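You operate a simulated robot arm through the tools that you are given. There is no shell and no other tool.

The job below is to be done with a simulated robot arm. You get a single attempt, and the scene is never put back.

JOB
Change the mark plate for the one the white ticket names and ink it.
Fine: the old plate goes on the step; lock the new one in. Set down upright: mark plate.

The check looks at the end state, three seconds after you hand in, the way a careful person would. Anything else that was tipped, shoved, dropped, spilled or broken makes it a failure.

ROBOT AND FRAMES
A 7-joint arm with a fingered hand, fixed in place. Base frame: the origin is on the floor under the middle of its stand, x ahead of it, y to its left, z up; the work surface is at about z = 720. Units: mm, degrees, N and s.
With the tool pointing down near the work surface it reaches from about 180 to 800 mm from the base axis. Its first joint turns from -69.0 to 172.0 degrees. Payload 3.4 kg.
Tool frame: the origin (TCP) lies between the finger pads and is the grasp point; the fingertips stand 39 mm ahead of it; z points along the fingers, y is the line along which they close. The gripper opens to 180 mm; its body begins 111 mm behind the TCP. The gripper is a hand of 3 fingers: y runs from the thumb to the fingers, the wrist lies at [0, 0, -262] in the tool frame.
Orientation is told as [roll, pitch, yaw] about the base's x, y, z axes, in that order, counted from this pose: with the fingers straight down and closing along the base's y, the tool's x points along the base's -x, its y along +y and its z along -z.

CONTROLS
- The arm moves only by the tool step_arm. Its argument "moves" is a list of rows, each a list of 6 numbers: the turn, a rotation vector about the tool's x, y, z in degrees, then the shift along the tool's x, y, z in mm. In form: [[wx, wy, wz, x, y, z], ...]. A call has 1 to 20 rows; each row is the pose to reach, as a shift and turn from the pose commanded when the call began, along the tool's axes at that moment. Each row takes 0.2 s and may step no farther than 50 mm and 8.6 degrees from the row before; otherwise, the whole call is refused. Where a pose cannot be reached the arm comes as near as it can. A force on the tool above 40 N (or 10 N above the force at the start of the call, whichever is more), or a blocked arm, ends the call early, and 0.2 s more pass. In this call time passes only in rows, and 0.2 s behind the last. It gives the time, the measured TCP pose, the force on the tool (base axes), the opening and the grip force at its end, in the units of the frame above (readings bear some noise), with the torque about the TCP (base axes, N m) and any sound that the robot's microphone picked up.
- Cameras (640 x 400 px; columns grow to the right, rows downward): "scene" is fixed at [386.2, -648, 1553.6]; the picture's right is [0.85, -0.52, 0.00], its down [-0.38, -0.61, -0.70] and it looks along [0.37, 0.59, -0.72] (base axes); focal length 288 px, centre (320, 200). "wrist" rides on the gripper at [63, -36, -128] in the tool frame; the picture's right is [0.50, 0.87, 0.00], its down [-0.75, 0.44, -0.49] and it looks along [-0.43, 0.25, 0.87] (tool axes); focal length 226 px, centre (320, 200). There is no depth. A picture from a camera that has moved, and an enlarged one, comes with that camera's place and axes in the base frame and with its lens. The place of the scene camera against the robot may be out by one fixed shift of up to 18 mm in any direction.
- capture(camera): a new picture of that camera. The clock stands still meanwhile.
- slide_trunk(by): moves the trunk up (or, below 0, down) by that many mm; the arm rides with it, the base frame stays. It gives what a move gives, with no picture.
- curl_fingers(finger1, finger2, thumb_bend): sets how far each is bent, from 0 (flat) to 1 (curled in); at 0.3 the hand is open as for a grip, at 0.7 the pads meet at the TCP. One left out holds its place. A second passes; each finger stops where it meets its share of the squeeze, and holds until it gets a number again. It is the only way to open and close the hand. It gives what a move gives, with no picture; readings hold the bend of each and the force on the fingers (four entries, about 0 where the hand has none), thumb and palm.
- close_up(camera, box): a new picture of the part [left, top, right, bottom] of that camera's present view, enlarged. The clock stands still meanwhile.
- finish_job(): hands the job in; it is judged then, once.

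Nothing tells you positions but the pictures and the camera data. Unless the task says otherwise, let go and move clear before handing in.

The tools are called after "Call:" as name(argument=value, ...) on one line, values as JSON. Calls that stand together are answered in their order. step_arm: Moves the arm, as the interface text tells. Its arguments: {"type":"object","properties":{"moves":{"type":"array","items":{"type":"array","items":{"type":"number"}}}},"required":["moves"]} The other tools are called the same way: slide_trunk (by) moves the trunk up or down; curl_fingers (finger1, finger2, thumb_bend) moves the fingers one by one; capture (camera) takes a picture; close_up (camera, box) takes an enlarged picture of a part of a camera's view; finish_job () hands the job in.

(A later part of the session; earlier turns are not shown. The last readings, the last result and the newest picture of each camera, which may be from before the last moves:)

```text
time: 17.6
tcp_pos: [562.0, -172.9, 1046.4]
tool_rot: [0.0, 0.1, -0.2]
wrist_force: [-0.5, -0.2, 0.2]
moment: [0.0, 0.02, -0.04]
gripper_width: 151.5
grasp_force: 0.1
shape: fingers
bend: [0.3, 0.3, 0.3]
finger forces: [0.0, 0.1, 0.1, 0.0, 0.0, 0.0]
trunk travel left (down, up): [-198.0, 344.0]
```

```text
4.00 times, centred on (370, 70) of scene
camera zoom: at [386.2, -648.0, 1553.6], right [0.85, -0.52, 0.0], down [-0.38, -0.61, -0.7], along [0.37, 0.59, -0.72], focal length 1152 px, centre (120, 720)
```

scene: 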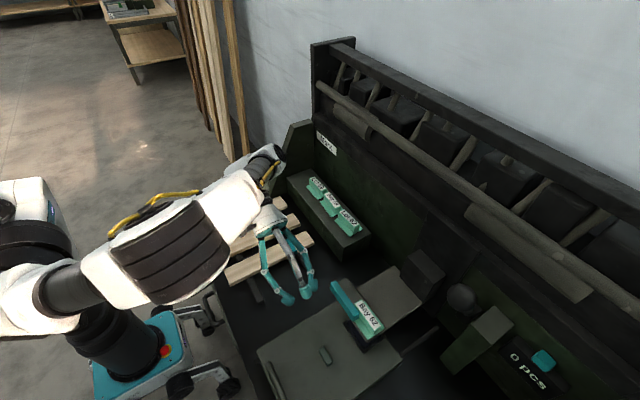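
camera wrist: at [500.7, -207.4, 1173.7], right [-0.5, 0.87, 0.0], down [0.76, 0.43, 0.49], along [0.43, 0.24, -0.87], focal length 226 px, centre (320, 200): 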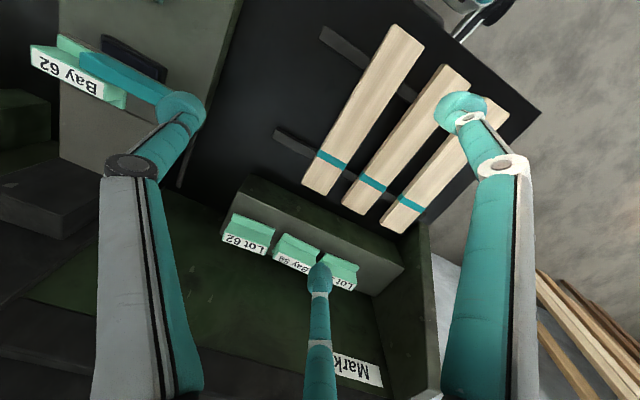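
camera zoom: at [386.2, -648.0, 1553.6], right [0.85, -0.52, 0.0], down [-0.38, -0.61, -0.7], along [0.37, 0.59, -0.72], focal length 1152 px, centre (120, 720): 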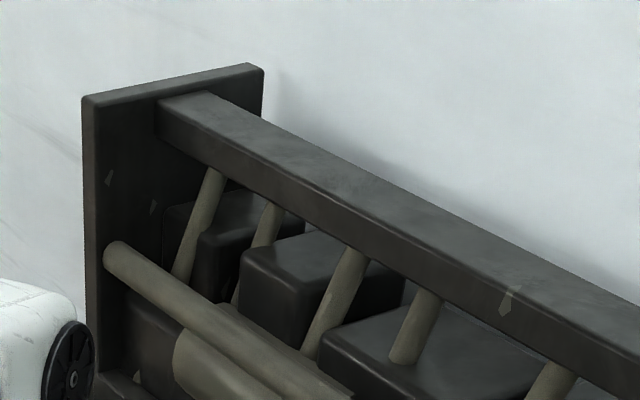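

The wall is near x = 870 and the plates' ridges are about 37 mm tall and 21 mm thick, in line with small gaps. A three-finger grip with the hand yawed +30° (one finger in front, two behind) looks best, so I'll test that yaw here.

Call:
step_arm(moves=[[0, 0, -7.5, 0, 0, 0], [0, 0, -15, 0, 0, 0], [0, 0, -22.5, 0, 0, 0], [0, 0, -30, 0, 0, 0]])

Call:
curl_fingers(finger1=0.58, finger2=0.58, thumb_bend=0.58)

Call:
capture(camera="wrist")

Call:
capture(camera="scene")

```text
time: 18.6
tcp_pos: [561.2, -171.6, 1046.9]
tool_rot: [-0.1, 0.2, 30.0]
wrist_force: [-0.6, -0.1, 0.4]
moment: [-0.04, 0.03, 0.02]
gripper_width: 151.8
grasp_force: 0.1
shape: fingers
bend: [0.3, 0.3, 0.3]
finger forces: [0.0, 0.1, 0.0, 0.0, 0.1, 0.0]
trunk travel left (down, up): [-198.0, 344.0]
```

```text
time: 19.6
tcp_pos: [560.5, -171.3, 1045.7]
tool_rot: [0.0, 0.2, 29.9]
wrist_force: [0.5, -0.2, -0.5]
moment: [-0.02, 0.01, -0.01]
gripper_width: 45.9
grasp_force: 0.1
shape: fingers
bend: [0.57, 0.57, 0.57]
finger forces: [0.0, 0.1, 0.0, 0.0, 0.0, 0.0]
trunk travel left (down, up): [-198.0, 344.0]
```

```text
taken
camera wrist: at [525.5, -232.3, 1174.5], right [-0.87, 0.5, 0.0], down [0.44, 0.76, 0.49], along [0.25, 0.42, -0.87], focal length 226 px, centre (320, 200)
```

wrist: 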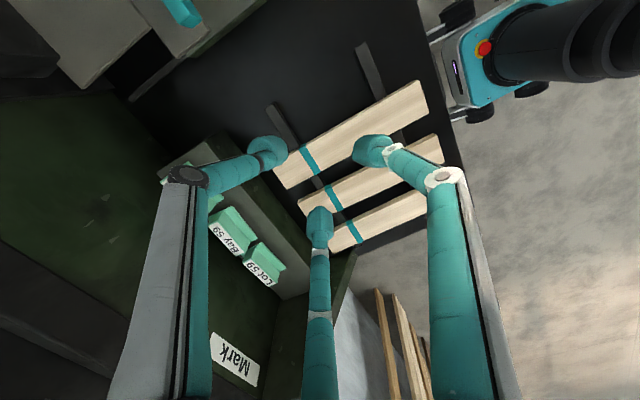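

```text
taken
```

scene: 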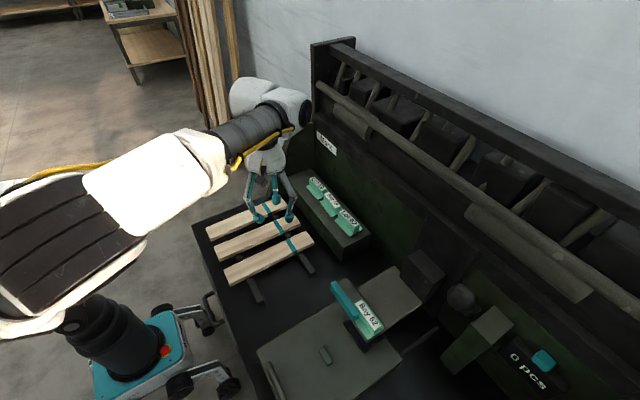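

Call:
close_up(camera="scene", box=[230, 130, 326, 230])

Call:
close_up(camera="wrist", box=[230, 110, 420, 260])

```text
4.00 times, centred on (278, 180) of scene
camera zoom: at [386.2, -648.0, 1553.6], right [0.85, -0.52, 0.0], down [-0.38, -0.61, -0.7], along [0.37, 0.59, -0.72], focal length 1152 px, centre (488, 280)
```

zoom: 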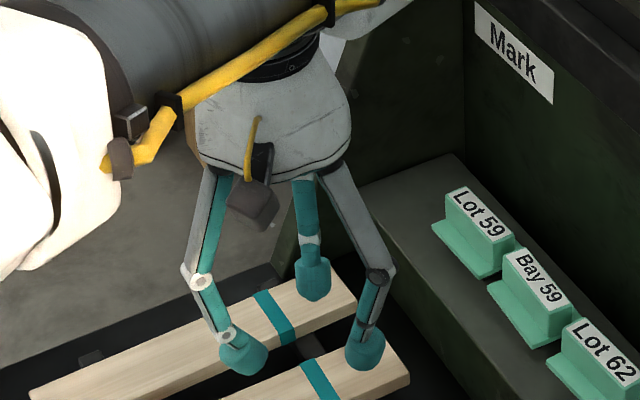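

```text
2.67 times, centred on (325, 185) of wrist
camera zoom: at [525.5, -232.3, 1174.5], right [-0.87, 0.5, 0.0], down [0.44, 0.76, 0.49], along [0.25, 0.42, -0.87], focal length 603 px, centre (307, 240)
```

zoom: 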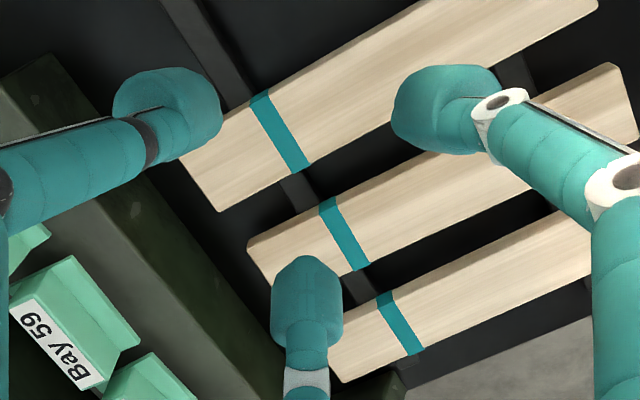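

Call:
step_arm(moves=[[0, 0, 0, 18, -18, 38], [0, 0, 0, 36, -36, 76], [0, 0, 0, 54, -54, 114], [0, 0, 0, 72, -72, 152], [0, 0, 0, 83, -83, 195], [0, 0, 0, 83, -83, 235], [0, 0, 0, 83, -83, 255]])

Call:
capture(camera="wrist")

Call:
capture(camera="scene")

```text
time: 21.2
tcp_pos: [530.0, -285.6, 791.6]
tool_rot: [-0.2, 0.1, 29.9]
wrist_force: [0.5, -0.9, 0.4]
moment: [0.02, 0.0, -0.01]
gripper_width: 45.6
grasp_force: 0.0
shape: fingers
bend: [0.57, 0.57, 0.57]
finger forces: [0.1, 0.0, 0.0, 0.1, 0.0, 0.0]
trunk travel left (down, up): [-198.0, 344.0]
```

```text
taken
camera wrist: at [494.5, -347.0, 919.0], right [-0.87, 0.5, 0.0], down [0.44, 0.75, 0.49], along [0.25, 0.42, -0.87], focal length 226 px, centre (320, 200)
```

wrist: 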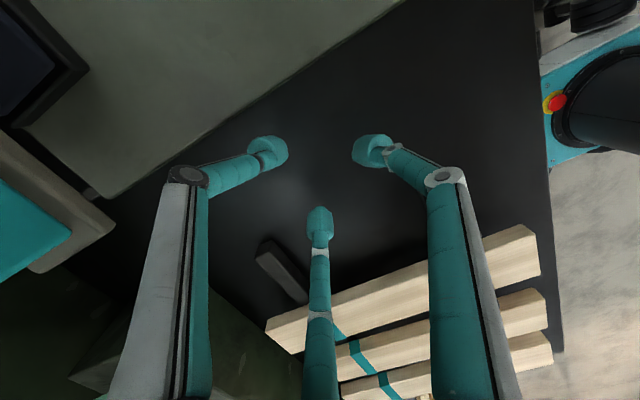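

```text
taken
```

scene: 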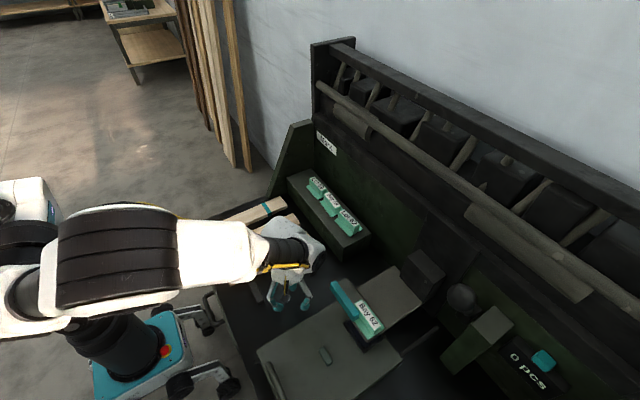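

Call:
step_arm(moves=[[0, 0, 0, 0, 0, 4], [0, 0, 0, 0, 0, 8], [0, 0, 0, 0, 0, 12], [0, 0, 0, 0, 0, 16], [0, 0, 0, 0, 0, 20], [0, 0, 0, 0, 0, 23]])

```text
time: 22.6
tcp_pos: [530.4, -284.0, 769.6]
tool_rot: [-0.1, 0.1, 29.9]
wrist_force: [0.3, -0.3, -0.9]
moment: [0.01, -0.01, 0.02]
gripper_width: 45.7
grasp_force: 0.1
shape: fingers
bend: [0.57, 0.57, 0.57]
finger forces: [0.0, 0.0, 0.0, 0.1, 0.1, 0.0]
trunk travel left (down, up): [-198.0, 344.0]
```

Call:
step_arm(moves=[[0, 0, 0, 0, 0, 2], [0, 0, 0, 0, 0, 4], [0, 0, 0, 0, 0, 6]])

Call:
step_arm(moves=[[0, 0, 0, 0, 0, 2], [0, 0, 0, 0, 0, 4]])

```text
time: 23.4
tcp_pos: [531.1, -283.5, 765.2]
tool_rot: [-0.2, -0.1, 30.1]
wrist_force: [-0.6, -1.3, 18.8]
moment: [0.2, 0.23, 0.03]
gripper_width: 45.6
grasp_force: 8.8
shape: fingers
bend: [0.58, 0.58, 0.57]
finger forces: [9.7, 7.4, 0.1, 0.0, 0.8, 0.0]
trunk travel left (down, up): [-198.0, 344.0]
```

```text
time: 24.0
tcp_pos: [532.0, -281.6, 766.3]
tool_rot: [-0.5, -0.3, 30.0]
wrist_force: [-2.4, -0.5, 25.9]
moment: [0.04, 0.61, 0.07]
gripper_width: 46.0
grasp_force: 12.8
shape: fingers
bend: [0.59, 0.59, 0.57]
finger forces: [17.0, 5.6, 0.1, 0.0, 2.2, 0.0]
trunk travel left (down, up): [-198.0, 344.0]
stopped in row 2: the force on the tool passed its limit at 42 N (the readings are from after the stop); the commanded pose is now the measured one
```

Contact calibrates the fingertips: they reach about 46 mm below the TCP, and this bench spot (530, -284) is a free place to set a plate down. Next I'll rise and turn to yaw -30° so I can test the lock bar.

Call:
step_arm(moves=[[0, 0, 0, 0, 0, -20], [0, 0, 0, 0, 0, -60], [0, 0, 0, 0, 0, -105], [0, 0, 0, 0, 0, -150], [0, 0, 0, 0, 0, -195], [0, 0, 7.5, 0, 0, -214], [0, 0, 15, 0, 0, -214], [0, 0, 22.5, 0, 0, -214], [0, 0, 30, 0, 0, -214], [0, 0, 37.5, 0, 0, -214], [0, 0, 45, 0, 0, -214], [0, 0, 52.5, 0, 0, -214], [0, 0, 60, 0, 0, -214]])

Call:
curl_fingers(finger1=0.45, finger2=0.45, thumb_bend=0.45)

Call:
capture(camera="wrist")

```text
time: 26.8
tcp_pos: [530.7, -281.1, 977.1]
tool_rot: [0.0, -0.5, -30.2]
wrist_force: [0.7, 0.0, -0.1]
moment: [-0.02, -0.01, 0.0]
gripper_width: 45.3
grasp_force: 0.0
shape: fingers
bend: [0.57, 0.57, 0.57]
finger forces: [0.1, 0.0, 0.0, 0.0, 0.1, 0.0]
trunk travel left (down, up): [-198.0, 344.0]
```

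```text
time: 27.8
tcp_pos: [529.3, -280.7, 976.9]
tool_rot: [-0.1, -0.5, -30.2]
wrist_force: [-0.4, 0.5, -0.7]
moment: [0.01, 0.01, -0.02]
gripper_width: 92.3
grasp_force: 0.0
shape: fingers
bend: [0.45, 0.45, 0.45]
finger forces: [0.0, 0.0, 0.0, 0.0, 0.1, 0.0]
trunk travel left (down, up): [-198.0, 344.0]
```

```text
taken
camera wrist: at [458.0, -280.6, 1103.9], right [0.0, 1.0, -0.01], down [0.87, 0.0, 0.5], along [0.5, 0.0, -0.87], focal length 226 px, centre (320, 200)
```

wrist: 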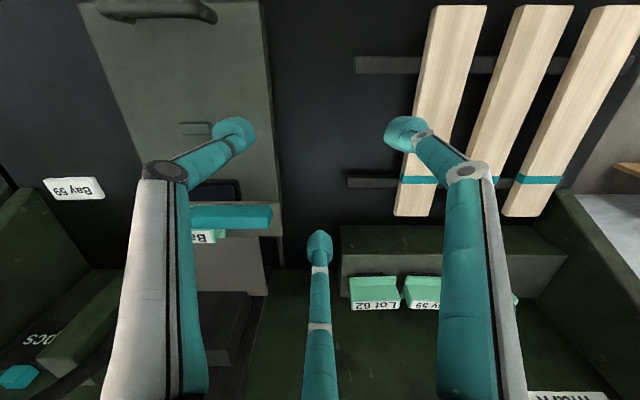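

Call:
step_arm(moves=[[0.1, 0.15, 0, -43, -13.4, 5], [0.17, 0.3, 0, -86, -26.8, 10], [0.25, 0.43, 0, -128.3, -40.2, 17]])

Call:
capture(camera="wrist")

Call:
close_up(camera="wrist", box=[220, 130, 400, 260])

```text
time: 28.6
tcp_pos: [622.1, -382.6, 959.3]
tool_rot: [-0.4, 0.1, -30.0]
wrist_force: [-0.4, -0.3, 0.2]
moment: [0.04, 0.0, 0.0]
gripper_width: 92.4
grasp_force: 0.1
shape: fingers
bend: [0.45, 0.45, 0.45]
finger forces: [0.0, 0.0, 0.1, 0.0, 0.1, 0.0]
trunk travel left (down, up): [-198.0, 344.0]
```

```text
taken
camera wrist: at [551.8, -381.3, 1086.8], right [0.0, 1.0, 0.0], down [0.87, 0.0, 0.49], along [0.49, 0.0, -0.87], focal length 226 px, centre (320, 200)
```

wrist: 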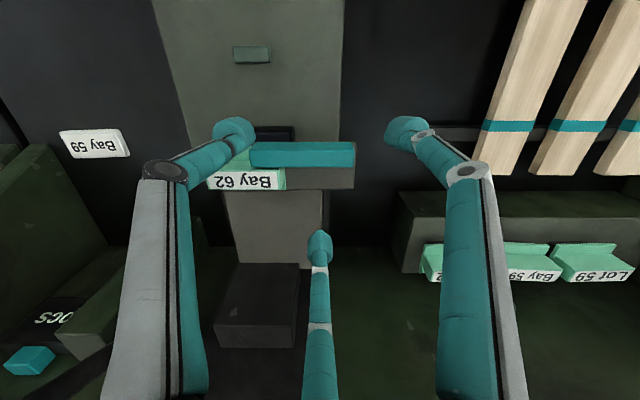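

```text
3.08 times, centred on (310, 195) of wrist
camera zoom: at [551.8, -381.3, 1086.8], right [0.0, 1.0, 0.0], down [0.87, 0.0, 0.49], along [0.49, 0.0, -0.87], focal length 696 px, centre (351, 215)
```

zoom: 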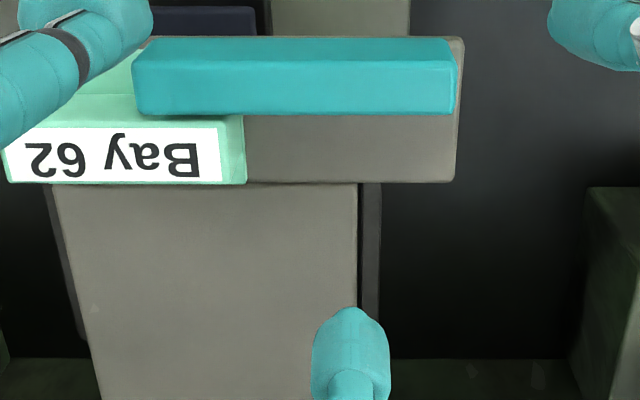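

The view is clear and nothing else is close to the bar. I'll lower the hand around it and close gently to feel which way it moves.

Call:
step_arm(moves=[[0, 0, 0, 0, 0, 20], [0, 0, 0, 0, 0, 40], [0, 0, 0, 0, 0, 55], [0, 0, 0, 0, 0, 65], [0, 0, 0, 0, 0, 72]])

Call:
capture(camera="wrist")

Call:
close_up(camera="scene", box=[290, 220, 418, 320])

```text
time: 29.8
tcp_pos: [620.1, -381.2, 888.9]
tool_rot: [-0.3, 0.0, -30.1]
wrist_force: [-1.4, -0.6, -0.7]
moment: [0.03, 0.03, 0.0]
gripper_width: 92.3
grasp_force: 0.1
shape: fingers
bend: [0.45, 0.45, 0.45]
finger forces: [0.0, 0.1, 0.0, 0.1, 0.0, 0.1]
trunk travel left (down, up): [-198.0, 344.0]
```

```text
taken
camera wrist: at [550.4, -380.3, 1016.2], right [0.0, 1.0, -0.01], down [0.87, 0.0, 0.49], along [0.49, 0.0, -0.87], focal length 226 px, centre (320, 200)
```

wrist: 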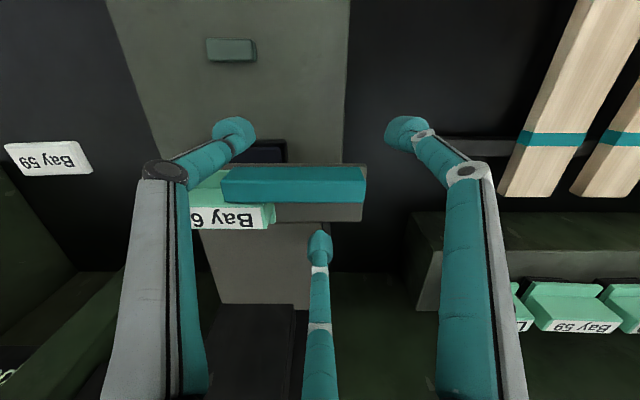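

```text
4.00 times, centred on (354, 270) of scene
camera zoom: at [386.2, -648.0, 1553.6], right [0.85, -0.52, 0.0], down [-0.38, -0.61, -0.7], along [0.37, 0.59, -0.72], focal length 1152 px, centre (184, -80)
```

zoom: 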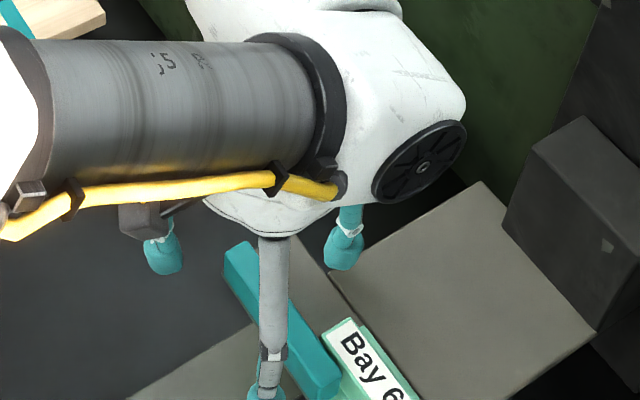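

Call:
curl_fingers(finger1=0.66, finger2=0.66, thumb_bend=0.66)

Call:
capture(camera="wrist")

```text
time: 30.8
tcp_pos: [620.5, -380.9, 888.1]
tool_rot: [-0.4, 0.1, -30.1]
wrist_force: [-1.0, -0.6, -0.8]
moment: [0.01, 0.09, -0.02]
gripper_width: 17.1
grasp_force: 3.1
shape: fingers
bend: [0.64, 0.64, 0.64]
finger forces: [1.2, 1.9, 0.0, 0.1, 2.5, 0.0]
trunk travel left (down, up): [-198.0, 344.0]
```

```text
taken
camera wrist: at [550.0, -380.3, 1016.3], right [0.0, 1.0, -0.01], down [0.87, 0.0, 0.49], along [0.49, 0.0, -0.87], focal length 226 px, centre (320, 200)
```

wrist: 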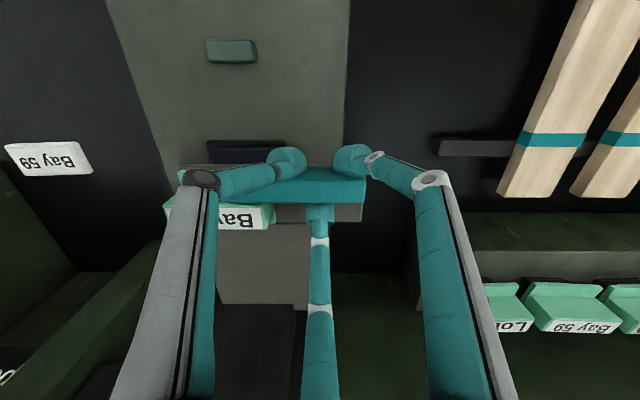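

Call:
curl_fingers(finger1=0.72, finger2=0.72, thumb_bend=0.72)

Call:
step_arm(moves=[[0, 0, 0, 1, 1.73, 0], [0, 0, 0, 2, 3.46, 0], [0, 0, 0, 3, 5.2, 0]])

Call:
capture(camera="wrist")

```text
time: 31.8
tcp_pos: [619.1, -381.3, 888.2]
tool_rot: [-0.4, 0.0, -30.2]
wrist_force: [-8.7, -1.0, -6.8]
moment: [-0.01, 0.32, -0.11]
gripper_width: 6.2
grasp_force: 11.6
shape: fingers
bend: [0.7, 0.67, 0.67]
finger forces: [4.4, 7.7, 0.0, 0.0, 11.8, 0.0]
trunk travel left (down, up): [-198.0, 344.0]
```

```text
time: 32.6
tcp_pos: [620.2, -375.5, 889.1]
tool_rot: [-0.4, 0.1, -30.1]
wrist_force: [-9.6, -1.7, -8.8]
moment: [-0.01, 0.36, -0.13]
gripper_width: 6.6
grasp_force: 11.5
shape: fingers
bend: [0.7, 0.67, 0.66]
finger forces: [4.4, 7.1, 0.1, 0.0, 12.5, 0.1]
trunk travel left (down, up): [-198.0, 344.0]
```

```text
taken
camera wrist: at [549.7, -374.7, 1016.3], right [0.0, 1.0, 0.0], down [0.87, 0.0, 0.49], along [0.49, -0.01, -0.87], focal length 226 px, centre (320, 200)
```

wrist: 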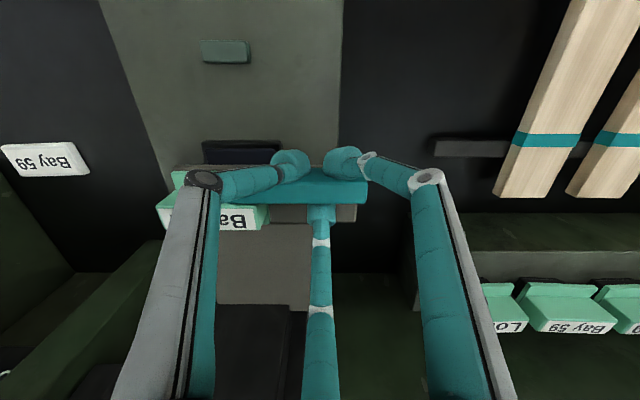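

The bar moves with the hand in +y, so the lock is a slide. I'll keep sliding it to the unlocked end while watching the force.

Call:
step_arm(moves=[[0, 0, 0, 2, 3.46, 0], [0, 0, 0, 4, 6.93, 0], [0, 0, 0, 6, 10.4, 0], [0, 0, 0, 8, 13.86, 0], [0, 0, 0, 10, 17.3, 0]])

Call:
capture(camera="wrist")

```text
time: 33.8
tcp_pos: [620.1, -355.4, 890.0]
tool_rot: [-0.4, 0.2, -30.2]
wrist_force: [-11.0, -0.8, -8.5]
moment: [0.01, 0.38, -0.11]
gripper_width: 6.6
grasp_force: 11.7
shape: fingers
bend: [0.7, 0.67, 0.66]
finger forces: [4.3, 7.2, 0.0, 0.0, 13.0, 0.0]
trunk travel left (down, up): [-198.0, 344.0]
```

```text
taken
camera wrist: at [549.7, -354.0, 1016.3], right [0.0, 1.0, 0.0], down [0.87, 0.0, 0.49], along [0.49, 0.0, -0.87], focal length 226 px, centre (320, 200)
```

wrist: 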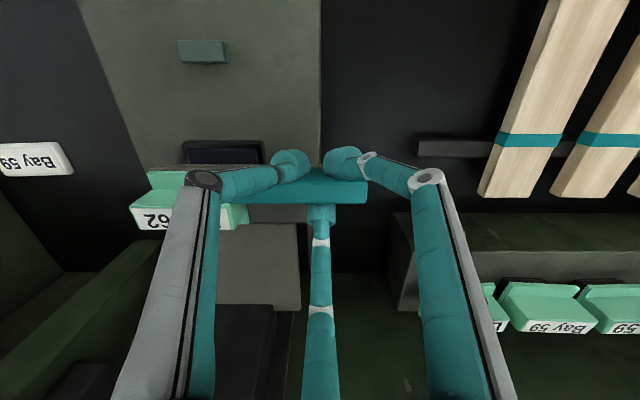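

Call:
step_arm(moves=[[0, 0, 0, 2, 3.46, 0], [0, 0, 0, 4, 6.93, 0], [0, 0, 0, 6, 10.4, 0], [0, 0, 0, 7.5, 13, 0]])

Call:
capture(camera="wrist")

```text
time: 34.8
tcp_pos: [620.1, -340.4, 888.0]
tool_rot: [-0.4, 0.1, -30.1]
wrist_force: [-8.7, -1.1, -9.1]
moment: [-0.05, 0.36, -0.16]
gripper_width: 6.6
grasp_force: 11.9
shape: fingers
bend: [0.7, 0.67, 0.66]
finger forces: [4.2, 7.1, 0.0, 0.1, 12.6, 0.0]
trunk travel left (down, up): [-198.0, 344.0]
```

```text
taken
camera wrist: at [549.6, -339.2, 1016.3], right [0.0, 1.0, 0.0], down [0.87, 0.0, 0.49], along [0.49, 0.0, -0.87], focal length 226 px, centre (320, 200)
```

wrist: 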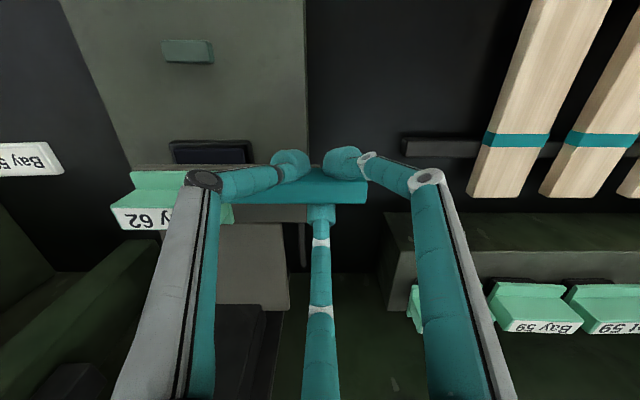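

Call:
step_arm(moves=[[0, 0, 0, 1.5, 2.6, 0], [0, 0, 0, 3, 5.2, 0], [0, 0, 0, 4.5, 7.8, 0]])

Call:
close_up(camera="wrist", box=[100, 120, 400, 300])

```text
time: 35.6
tcp_pos: [621.0, -334.5, 888.7]
tool_rot: [-0.2, 0.0, -30.0]
wrist_force: [-7.5, -9.5, -5.9]
moment: [-0.33, 0.26, -0.09]
gripper_width: 4.8
grasp_force: 10.0
shape: fingers
bend: [0.7, 0.67, 0.66]
finger forces: [4.7, 6.9, 0.0, 0.0, 9.3, 0.0]
trunk travel left (down, up): [-198.0, 344.0]
```

```text
2.13 times, centred on (250, 210) of wrist
camera zoom: at [549.8, -332.6, 1015.9], right [0.0, 1.0, -0.01], down [0.87, 0.0, 0.49], along [0.49, -0.01, -0.87], focal length 482 px, centre (469, 179)
```

zoom: 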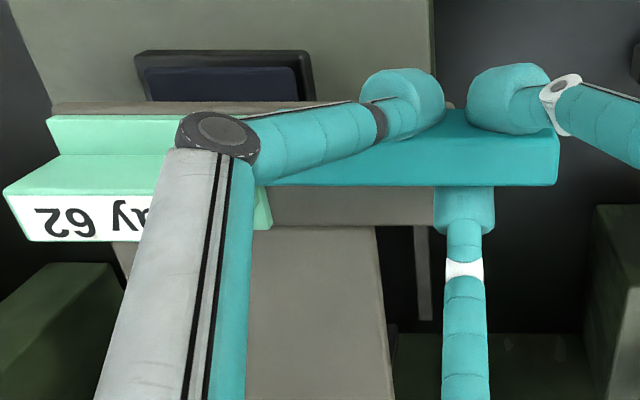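

The bar met its end stop after about 46 mm, so it should be unlocked. I'll let go, rise and check.

Call:
curl_fingers(finger1=0.45, finger2=0.45, thumb_bend=0.45)

Call:
step_arm(moves=[[0, 0, 0, 0, 0, -20], [0, 0, 0, 0, 0, -60], [0, 0, 0, 0, 0, -100]])

Call:
capture(camera="wrist")

Call:
close_up(camera="wrist", box=[150, 120, 400, 280])

```text
time: 36.6
tcp_pos: [620.9, -331.4, 888.6]
tool_rot: [-0.4, 0.0, -30.0]
wrist_force: [-0.2, 0.0, 0.4]
moment: [0.0, 0.0, 0.02]
gripper_width: 92.0
grasp_force: 0.1
shape: fingers
bend: [0.45, 0.45, 0.45]
finger forces: [0.0, 0.1, 0.0, 0.0, 0.0, 0.0]
trunk travel left (down, up): [-198.0, 344.0]
```

```text
time: 37.4
tcp_pos: [621.6, -331.5, 991.2]
tool_rot: [-0.3, 0.0, -30.1]
wrist_force: [-0.1, 0.4, 0.2]
moment: [0.01, 0.0, 0.0]
gripper_width: 92.5
grasp_force: 0.1
shape: fingers
bend: [0.45, 0.45, 0.45]
finger forces: [0.1, 0.0, 0.0, 0.1, 0.0, 0.0]
trunk travel left (down, up): [-198.0, 344.0]
```

```text
taken
camera wrist: at [549.8, -329.4, 1118.5], right [0.0, 1.0, 0.0], down [0.87, 0.0, 0.49], along [0.49, 0.0, -0.87], focal length 226 px, centre (320, 200)
```

wrist: 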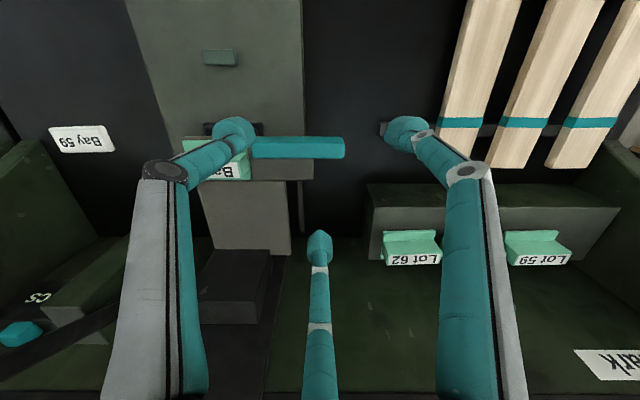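

```text
2.50 times, centred on (275, 200) of wrist
camera zoom: at [549.8, -329.4, 1118.5], right [0.0, 1.0, 0.0], down [0.87, 0.0, 0.49], along [0.49, 0.0, -0.87], focal length 565 px, centre (432, 200)
```

zoom: 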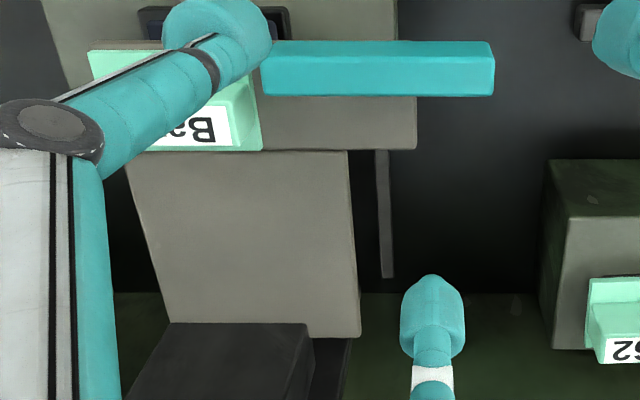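

The lock is open and stays there. Next I'll turn to yaw +30°, move over near the step, and lean the hand 8° so it keeps clear of the wall.

Call:
step_arm(moves=[[0, 0, -7.5, 6.1, 30.2, -1], [0, 0, -15, 12.2, 60.4, -2], [0, 0, -22.5, 18.3, 90.5, -3], [0, 0, -30, 24.5, 120.7, -5], [0, 0, -37.5, 30.6, 150.9, -6], [0, 0, -45, 36.7, 181, -7], [0, 0, -52.5, 42.8, 211.2, -8], [0, 0, -60, 48.9, 241.4, -9]])

Call:
curl_fingers(finger1=0.48, finger2=0.48, thumb_bend=0.48)

Call:
capture(camera="wrist")

Call:
capture(camera="scene")

```text
time: 39.2
tcp_pos: [642.5, -121.6, 965.2]
tool_rot: [-0.1, 0.4, 28.2]
wrist_force: [0.2, 0.0, 0.0]
moment: [0.01, 0.03, -0.04]
gripper_width: 92.6
grasp_force: 0.1
shape: fingers
bend: [0.45, 0.45, 0.45]
finger forces: [0.0, 0.0, 0.0, 0.0, 0.0, 0.1]
out of reach, approached as far as the arm can: row 6, 7, 8
trunk travel left (down, up): [-198.0, 344.0]
```

```text
time: 40.2
tcp_pos: [640.9, -124.0, 966.3]
tool_rot: [-0.1, 0.3, 28.1]
wrist_force: [-0.2, 0.2, 1.4]
moment: [-0.01, 0.01, -0.02]
gripper_width: 81.3
grasp_force: 0.1
shape: fingers
bend: [0.48, 0.48, 0.48]
finger forces: [0.0, 0.0, 0.1, 0.0, 0.1, 0.0]
trunk travel left (down, up): [-198.0, 344.0]
```

```text
taken
camera wrist: at [603.8, -184.0, 1094.2], right [-0.85, 0.53, 0.0], down [0.46, 0.74, 0.49], along [0.26, 0.41, -0.87], focal length 226 px, centre (320, 200)
```

wrist: 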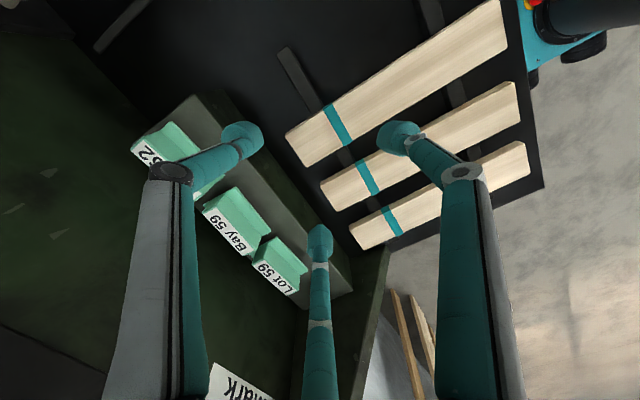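

```text
taken
```

scene: 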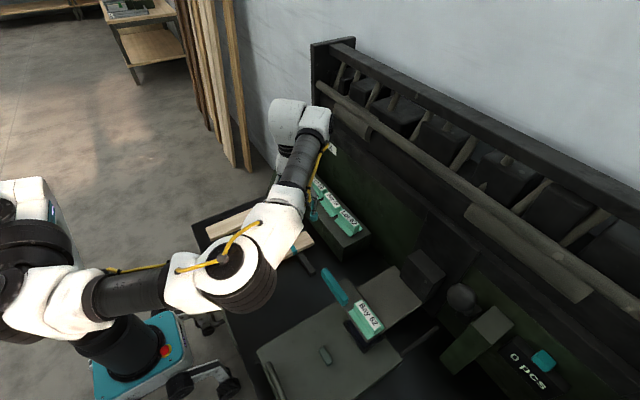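

The arm drifted into an awkward elbow pose and hit a limit. I'll back off and take the yaw out, then approach another way.

Call:
step_arm(moves=[[0, 0, 7, 10, 0, -8], [0, 0, 14, 20, 0, -16], [0, 0, 21, 40, 0, -30], [0, 0, 28, 60, 0, -45]])

Call:
capture(camera="scene")

```text
time: 41.2
tcp_pos: [587.0, -154.9, 1013.2]
tool_rot: [-0.2, 0.2, 1.8]
wrist_force: [0.1, 0.6, 0.1]
moment: [-0.02, 0.0, -0.01]
gripper_width: 81.3
grasp_force: 0.0
shape: fingers
bend: [0.48, 0.48, 0.48]
finger forces: [0.1, 0.1, 0.1, 0.0, 0.0, 0.1]
trunk travel left (down, up): [-198.0, 344.0]
```

```text
taken
```

scene: 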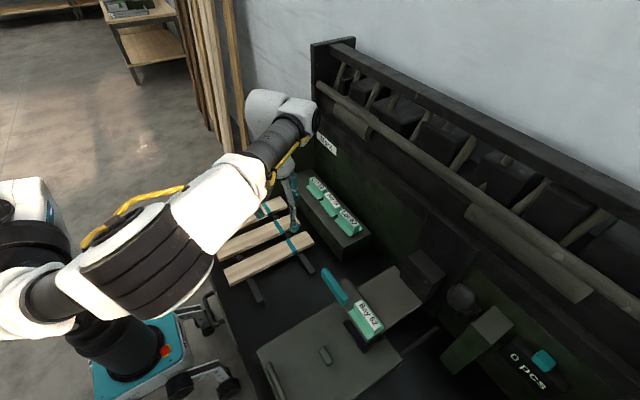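

Call:
step_arm(moves=[[0, 0, -7, 0, 0, 0], [0, 0, -14, 0, 0, 0], [0, 0, -21, 0, 0, 0], [0, 0, -28, 0, 0, 0]])

Call:
capture(camera="scene")

```text
time: 42.2
tcp_pos: [588.7, -154.9, 1011.4]
tool_rot: [0.0, 0.3, 30.1]
wrist_force: [-0.1, -0.1, 0.1]
moment: [0.01, 0.0, 0.02]
gripper_width: 81.3
grasp_force: 0.1
shape: fingers
bend: [0.48, 0.48, 0.48]
finger forces: [0.0, 0.0, 0.0, 0.1, 0.0, 0.0]
trunk travel left (down, up): [-198.0, 344.0]
```

```text
taken
```

scene: 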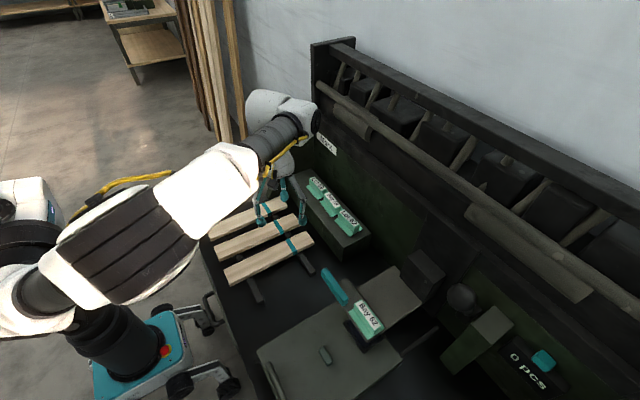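

Call:
step_arm(moves=[[1.3, -2.3, 0, -37, -4, 4], [2.6, -4.6, 0, -74, -8, 8], [4, -6.93, 0, -110, -11.5, 11]])

Call:
capture(camera="scene")

```text
time: 43.0
tcp_pos: [654.5, -126.5, 1004.1]
tool_rot: [-2.8, -4.5, 29.9]
wrist_force: [-0.5, -0.6, 0.1]
moment: [0.01, -0.02, 0.02]
gripper_width: 81.0
grasp_force: 0.1
shape: fingers
bend: [0.48, 0.48, 0.48]
finger forces: [0.1, 0.0, 0.1, 0.0, 0.0, 0.1]
out of reach, approached as far as the arm can: row 3
trunk travel left (down, up): [-198.0, 344.0]
```

```text
taken
```

scene: 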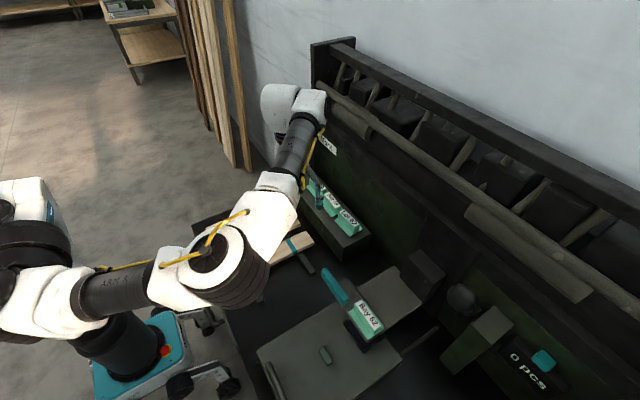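

Call:
slide_trunk(by=160)

Call:
step_arm(moves=[[0, 0, 0, 0, 0, 40], [0, 0, 0, 0, 0, 80], [0, 0, 0, 0, 0, 120], [0, 0, 0, 0, 0, 160]])

Call:
capture(camera="scene")

```text
time: 44.8
tcp_pos: [627.3, -127.4, 1233.2]
tool_rot: [-7.5, -12.3, 30.6]
wrist_force: [0.2, 0.4, -0.2]
moment: [-0.02, -0.02, 0.0]
gripper_width: 81.2
grasp_force: 0.1
shape: fingers
bend: [0.48, 0.48, 0.48]
finger forces: [0.1, 0.0, 0.2, 0.0, 0.0, 0.0]
trunk travel left (down, up): [-358.0, 184.0]
```

```text
time: 45.8
tcp_pos: [662.1, -133.3, 1079.2]
tool_rot: [-7.4, -12.5, 30.6]
wrist_force: [0.3, 0.2, 0.3]
moment: [0.02, 0.0, -0.02]
gripper_width: 80.7
grasp_force: 0.1
shape: fingers
bend: [0.48, 0.48, 0.48]
finger forces: [0.1, 0.0, 0.1, 0.1, 0.0, 0.1]
out of reach, approached as far as the arm can: row 4
trunk travel left (down, up): [-358.0, 184.0]
```

```text
taken
```

scene: 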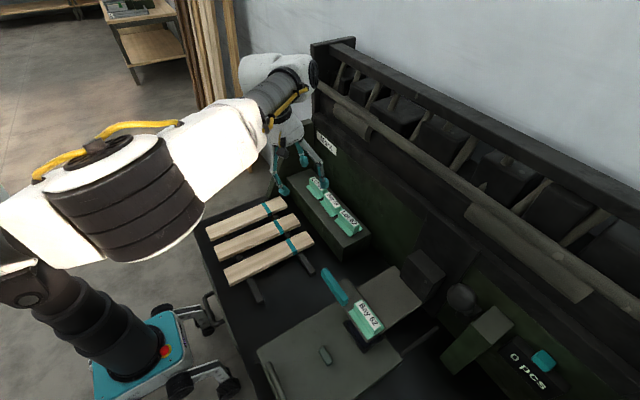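

Call:
step_arm(moves=[[0, 0, 0, -20, -0.5, 30], [0, 0, 0, -38, -1, 55], [0, 0, 0, -56, -1.5, 78], [0, 0, 0, -74.2, -2, 98.4]])

Call:
capture(camera="scene")

```text
time: 46.8
tcp_pos: [675.5, -157.8, 1029.7]
tool_rot: [-7.4, -12.5, 30.8]
wrist_force: [0.1, 0.3, -0.6]
moment: [0.02, 0.02, -0.03]
gripper_width: 81.1
grasp_force: 0.1
shape: fingers
bend: [0.48, 0.48, 0.48]
finger forces: [0.0, 0.0, 0.1, 0.0, 0.0, 0.1]
out of reach, approached as far as the arm can: row 1, 2, 3, 4
trunk travel left (down, up): [-358.0, 184.0]
```

```text
taken
```

scene: 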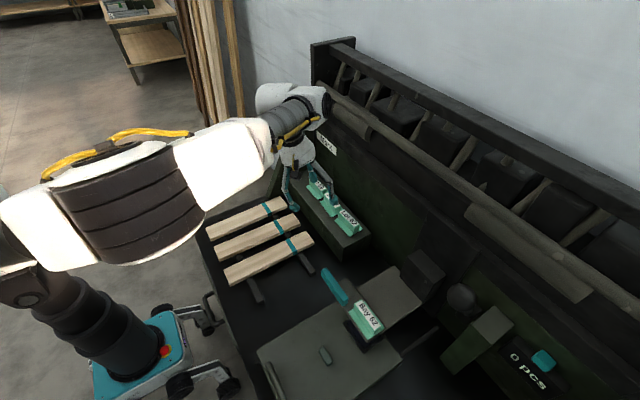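

Call:
step_arm(moves=[[-1.8, 3, 7.5, 15, 5, -5], [-3.6, 6, 15, 30, 10, -10], [-5.4, 9, 22.5, 40, 15, -15], [-7.3, 12.4, 30, 50, 20, -20]])

Call:
capture(camera="scene")

```text
time: 47.8
tcp_pos: [616.3, -164.3, 1038.1]
tool_rot: [3.7, -0.8, 0.1]
wrist_force: [0.6, -0.5, 0.1]
moment: [0.0, 0.02, 0.0]
gripper_width: 81.0
grasp_force: 0.0
shape: fingers
bend: [0.48, 0.48, 0.48]
finger forces: [0.0, 0.0, 0.0, 0.0, 0.0, 0.0]
trunk travel left (down, up): [-358.0, 184.0]
```

```text
taken
```

scene: 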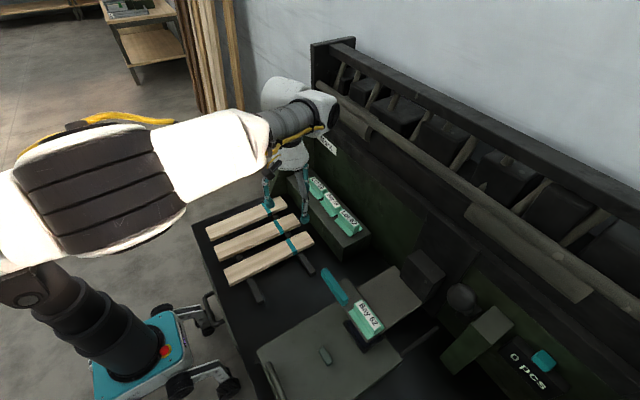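

Call:
step_arm(moves=[[1, 0.2, 0, -28, 14, 10], [2, 0.4, 0, -56, 28, 20], [3, 0.6, 0, -84, 42, 30], [3.7, 0.8, 0, -112, 56, 40]])

Call:
capture(camera="scene")

```text
time: 48.8
tcp_pos: [631.6, -180.9, 1028.0]
tool_rot: [0.2, -0.2, 0.1]
wrist_force: [-0.4, -0.5, -0.5]
moment: [0.01, -0.04, 0.01]
gripper_width: 81.0
grasp_force: 0.1
shape: fingers
bend: [0.48, 0.48, 0.48]
finger forces: [0.0, 0.0, 0.0, 0.1, 0.0, 0.0]
out of reach, approached as far as the arm can: row 1, 2, 3, 4
trunk travel left (down, up): [-358.0, 184.0]
```

```text
taken
```

scene: 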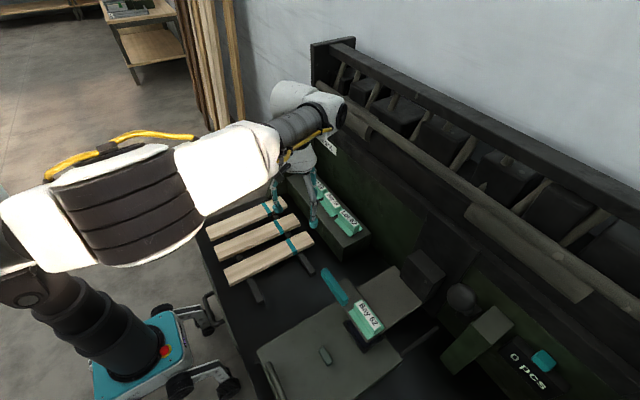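

Raising the trunk didn't help; the elbow is folded to the wrong side. I'll return the trunk and re-approach with the hand near yaw -30°, which the arm likes better.

Call:
step_arm(moves=[[0, 0, 0, 30, -20, -30], [0, 0, 0, 60, -40, -60], [0, 0, 0, 80, -60, -100], [0, 0, 0, 80, -80, -140]])

Call:
slide_trunk(by=-160)

Call:
capture(camera="scene")

```text
time: 49.8
tcp_pos: [552.0, -259.6, 1171.0]
tool_rot: [-0.3, 0.0, 0.2]
wrist_force: [-1.3, 0.0, 0.6]
moment: [0.0, -0.01, 0.0]
gripper_width: 81.0
grasp_force: 0.2
shape: fingers
bend: [0.48, 0.48, 0.48]
finger forces: [0.0, 0.0, 0.1, 0.0, 0.0, 0.1]
trunk travel left (down, up): [-358.0, 184.0]
```

```text
time: 51.6
tcp_pos: [551.7, -256.7, 1012.6]
tool_rot: [-0.1, -0.1, 0.3]
wrist_force: [-0.3, -0.3, -0.4]
moment: [0.01, -0.02, 0.01]
gripper_width: 81.0
grasp_force: 0.1
shape: fingers
bend: [0.48, 0.48, 0.48]
finger forces: [0.1, 0.1, 0.0, 0.0, 0.1, 0.0]
trunk travel left (down, up): [-198.0, 344.0]
```

```text
taken
```

scene: 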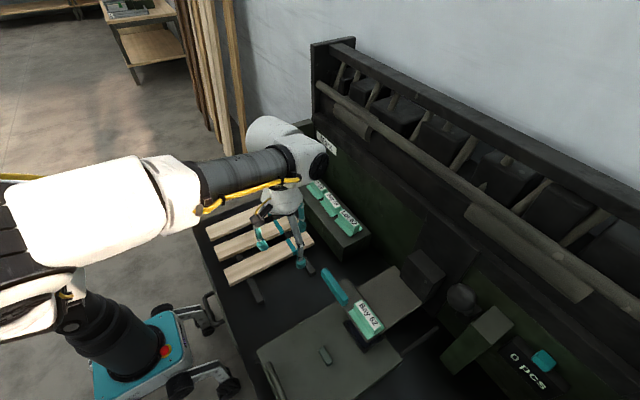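

Call:
step_arm(moves=[[0, 0, 7, -15, 12, 0], [0, 0, 14, -30, 25, 0], [0, 0, 21, -45, 37, 0], [0, 0, 27, -60, 50, 0]])

Call:
capture(camera="scene")

```text
time: 52.6
tcp_pos: [614.2, -206.4, 1009.4]
tool_rot: [-0.2, 0.1, -26.9]
wrist_force: [-0.6, 0.6, 0.6]
moment: [0.02, -0.01, -0.01]
gripper_width: 80.9
grasp_force: 0.0
shape: fingers
bend: [0.48, 0.48, 0.48]
finger forces: [0.0, 0.1, 0.0, 0.1, 0.1, 0.1]
trunk travel left (down, up): [-198.0, 344.0]
```

```text
taken
```

scene: 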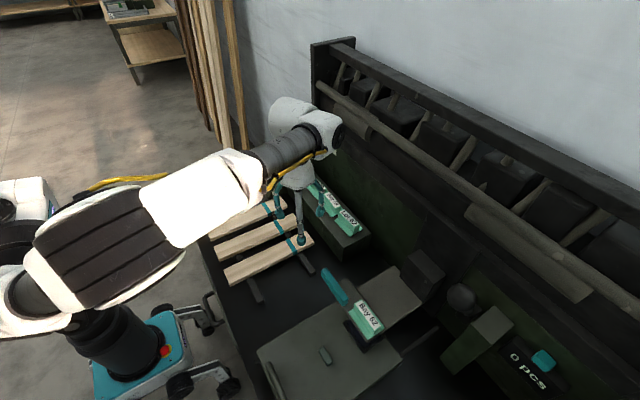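

Call:
step_arm(moves=[[0, 0, 0, -6.6, 35.5, 3], [0, 0, 0, -13.2, 71, 7], [0, 0, 0, -19.8, 106.6, 10]])

Call:
capture(camera="scene")

```text
time: 53.5
tcp_pos: [653.7, -150.3, 1004.8]
tool_rot: [-0.1, -0.3, -26.9]
wrist_force: [0.3, -0.5, 1.0]
moment: [0.06, -0.01, 0.02]
gripper_width: 80.7
grasp_force: 0.0
shape: fingers
bend: [0.48, 0.48, 0.48]
finger forces: [0.0, 0.0, 0.0, 0.1, 0.1, 0.0]
out of reach, approached as far as the arm can: row 3
trunk travel left (down, up): [-198.0, 344.0]
```

```text
taken
```

scene: 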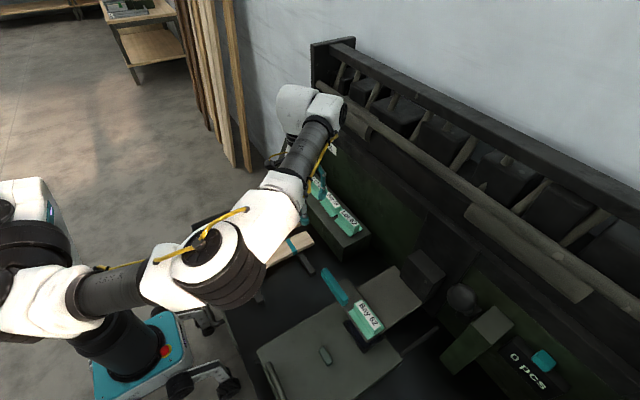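

Call:
step_arm(moves=[[0, 0, 0, 0, 0, 20], [0, 0, 0, 0, 0, 40], [0, 0, 0, 0, 0, 60], [0, 0, 0, 0, 0, 75]])

Call:
capture(camera="scene")

```text
time: 54.5
tcp_pos: [656.8, -150.8, 928.3]
tool_rot: [-0.2, 0.0, -26.9]
wrist_force: [0.2, -0.6, -0.6]
moment: [0.02, 0.02, -0.01]
gripper_width: 80.6
grasp_force: 0.1
shape: fingers
bend: [0.48, 0.48, 0.48]
finger forces: [0.1, 0.1, 0.0, 0.0, 0.1, 0.0]
trunk travel left (down, up): [-198.0, 344.0]
```

```text
taken
```

scene: 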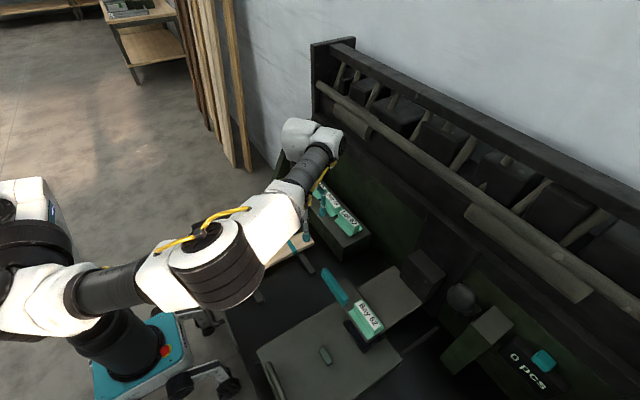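

Call:
step_arm(moves=[[0, 0, 0, -8.8, 15.7, 0], [0, 0, 0, -17.6, 31.4, 0]])

```text
time: 55.0
tcp_pos: [664.4, -144.8, 929.1]
tool_rot: [-0.2, 0.0, -26.8]
wrist_force: [0.2, -0.6, -0.5]
moment: [-0.01, 0.05, 0.0]
gripper_width: 80.8
grasp_force: 0.0
shape: fingers
bend: [0.48, 0.48, 0.48]
finger forces: [0.0, 0.0, 0.0, 0.0, 0.1, 0.0]
out of reach, approached as far as the arm can: row 1, 2
trunk travel left (down, up): [-198.0, 344.0]
```

Rotating only the first joint keeps every other joint fixed, so a pose I reached earlier at (559, -542) can be swung around the base to the step. I'll go back there and follow that arc.

Call:
step_arm(moves=[[0, 0, -5.4, 4.6, -37, -25], [0, 0, -10.8, 9.2, -74, -45], [0, 0, -16.2, 13.7, -111, -60], [0, 0, -21.6, 18.3, -148, -70], [0, 0, -26.8, 22.9, -185.3, -81]])

Call:
step_arm(moves=[[0, 0, 0, 0, -40, -8], [0, 0, 0, 0, -80, -16], [0, 0, 0, 0, -120, -24], [0, 0, 0, 0, -160, -32], [0, 0, 0, 0, -200, -40], [0, 0, 0, 0, -240, -40]])

Call:
capture(camera="scene")

```text
time: 56.2
tcp_pos: [557.8, -302.7, 1011.3]
tool_rot: [0.0, 0.1, 0.2]
wrist_force: [-0.5, 0.5, -0.5]
moment: [0.0, -0.02, 0.0]
gripper_width: 80.7
grasp_force: 0.0
shape: fingers
bend: [0.48, 0.48, 0.48]
finger forces: [0.0, 0.0, 0.0, 0.0, 0.0, 0.0]
trunk travel left (down, up): [-198.0, 344.0]
```

```text
time: 57.6
tcp_pos: [560.4, -542.3, 1048.6]
tool_rot: [-0.1, 0.2, 0.0]
wrist_force: [0.5, 0.4, 0.2]
moment: [0.03, 0.01, -0.01]
gripper_width: 80.8
grasp_force: 0.1
shape: fingers
bend: [0.48, 0.48, 0.48]
finger forces: [0.0, 0.0, 0.1, 0.1, 0.0, 0.1]
trunk travel left (down, up): [-198.0, 344.0]
```

```text
taken
```

scene: 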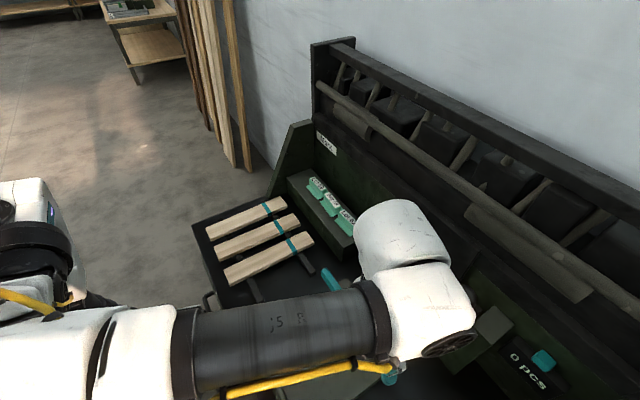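

Call:
step_arm(moves=[[0, 0, -3.4, -31.2, 34.1, 0], [0, 0, -6.8, -60.3, 70.1, 0], [0, 0, -10.2, -87.2, 107.8, 0], [0, 0, -13.6, -111.9, 146.9, 0], [0, 0, -17, -134.1, 187.5, 0], [0, 0, -20.4, -154, 229.3, 0]])

Call:
capture(camera="scene")

```text
time: 59.0
tcp_pos: [715.6, -309.9, 1048.4]
tool_rot: [-0.3, 0.5, 20.2]
wrist_force: [-0.1, -0.2, -0.6]
moment: [0.0, 0.0, 0.01]
gripper_width: 81.0
grasp_force: 0.1
shape: fingers
bend: [0.48, 0.48, 0.48]
finger forces: [0.0, 0.1, 0.1, 0.0, 0.0, 0.0]
trunk travel left (down, up): [-198.0, 344.0]
```

```text
taken
```

scene: 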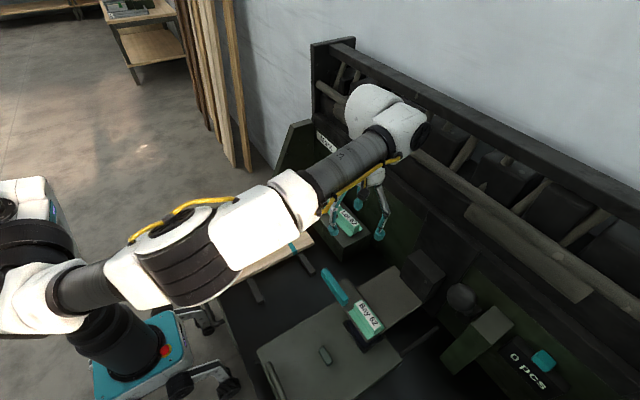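

Call:
step_arm(moves=[[0, 0, -3.4, -28.8, 31.8, 0], [0, 0, -6.8, -57.8, 67.9, 0], [0, 0, -10.2, -84.6, 105.6, 0], [0, 0, -13.6, -109.1, 144.9, 0], [0, 0, -17, -131.2, 185.5, 0]])

Call:
capture(camera="scene")

Call:
capture(camera="wrist")

```text
time: 60.2
tcp_pos: [689.5, -208.1, 1009.2]
tool_rot: [-0.1, 0.0, 36.3]
wrist_force: [-0.3, 0.1, -0.1]
moment: [0.0, -0.02, 0.0]
gripper_width: 80.8
grasp_force: 0.0
shape: fingers
bend: [0.48, 0.48, 0.48]
finger forces: [0.0, 0.0, 0.1, 0.0, 0.1, 0.0]
out of reach, approached as far as the arm can: row 1, 2, 3, 4, 5
trunk travel left (down, up): [-198.0, 344.0]
```

```text
taken
```

scene: 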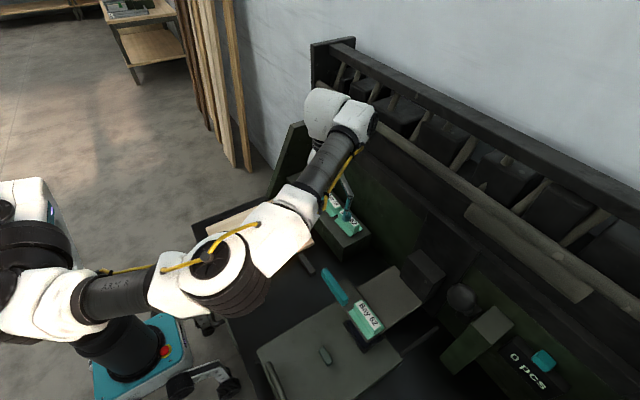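

```text
taken
camera wrist: at [660.5, -272.8, 1137.2], right [-0.92, 0.4, 0.0], down [0.35, 0.8, 0.49], along [0.2, 0.45, -0.87], focal length 226 px, centre (320, 200)
```

wrist: 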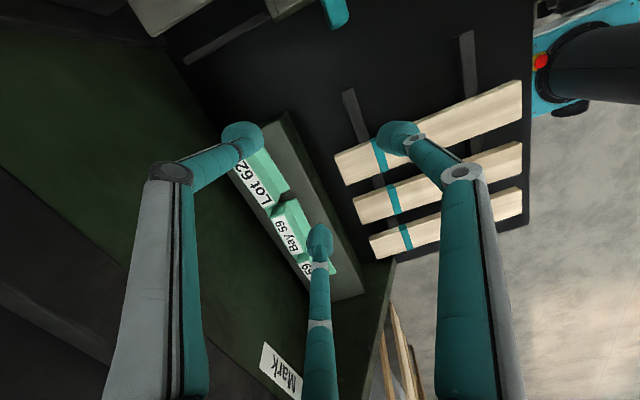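

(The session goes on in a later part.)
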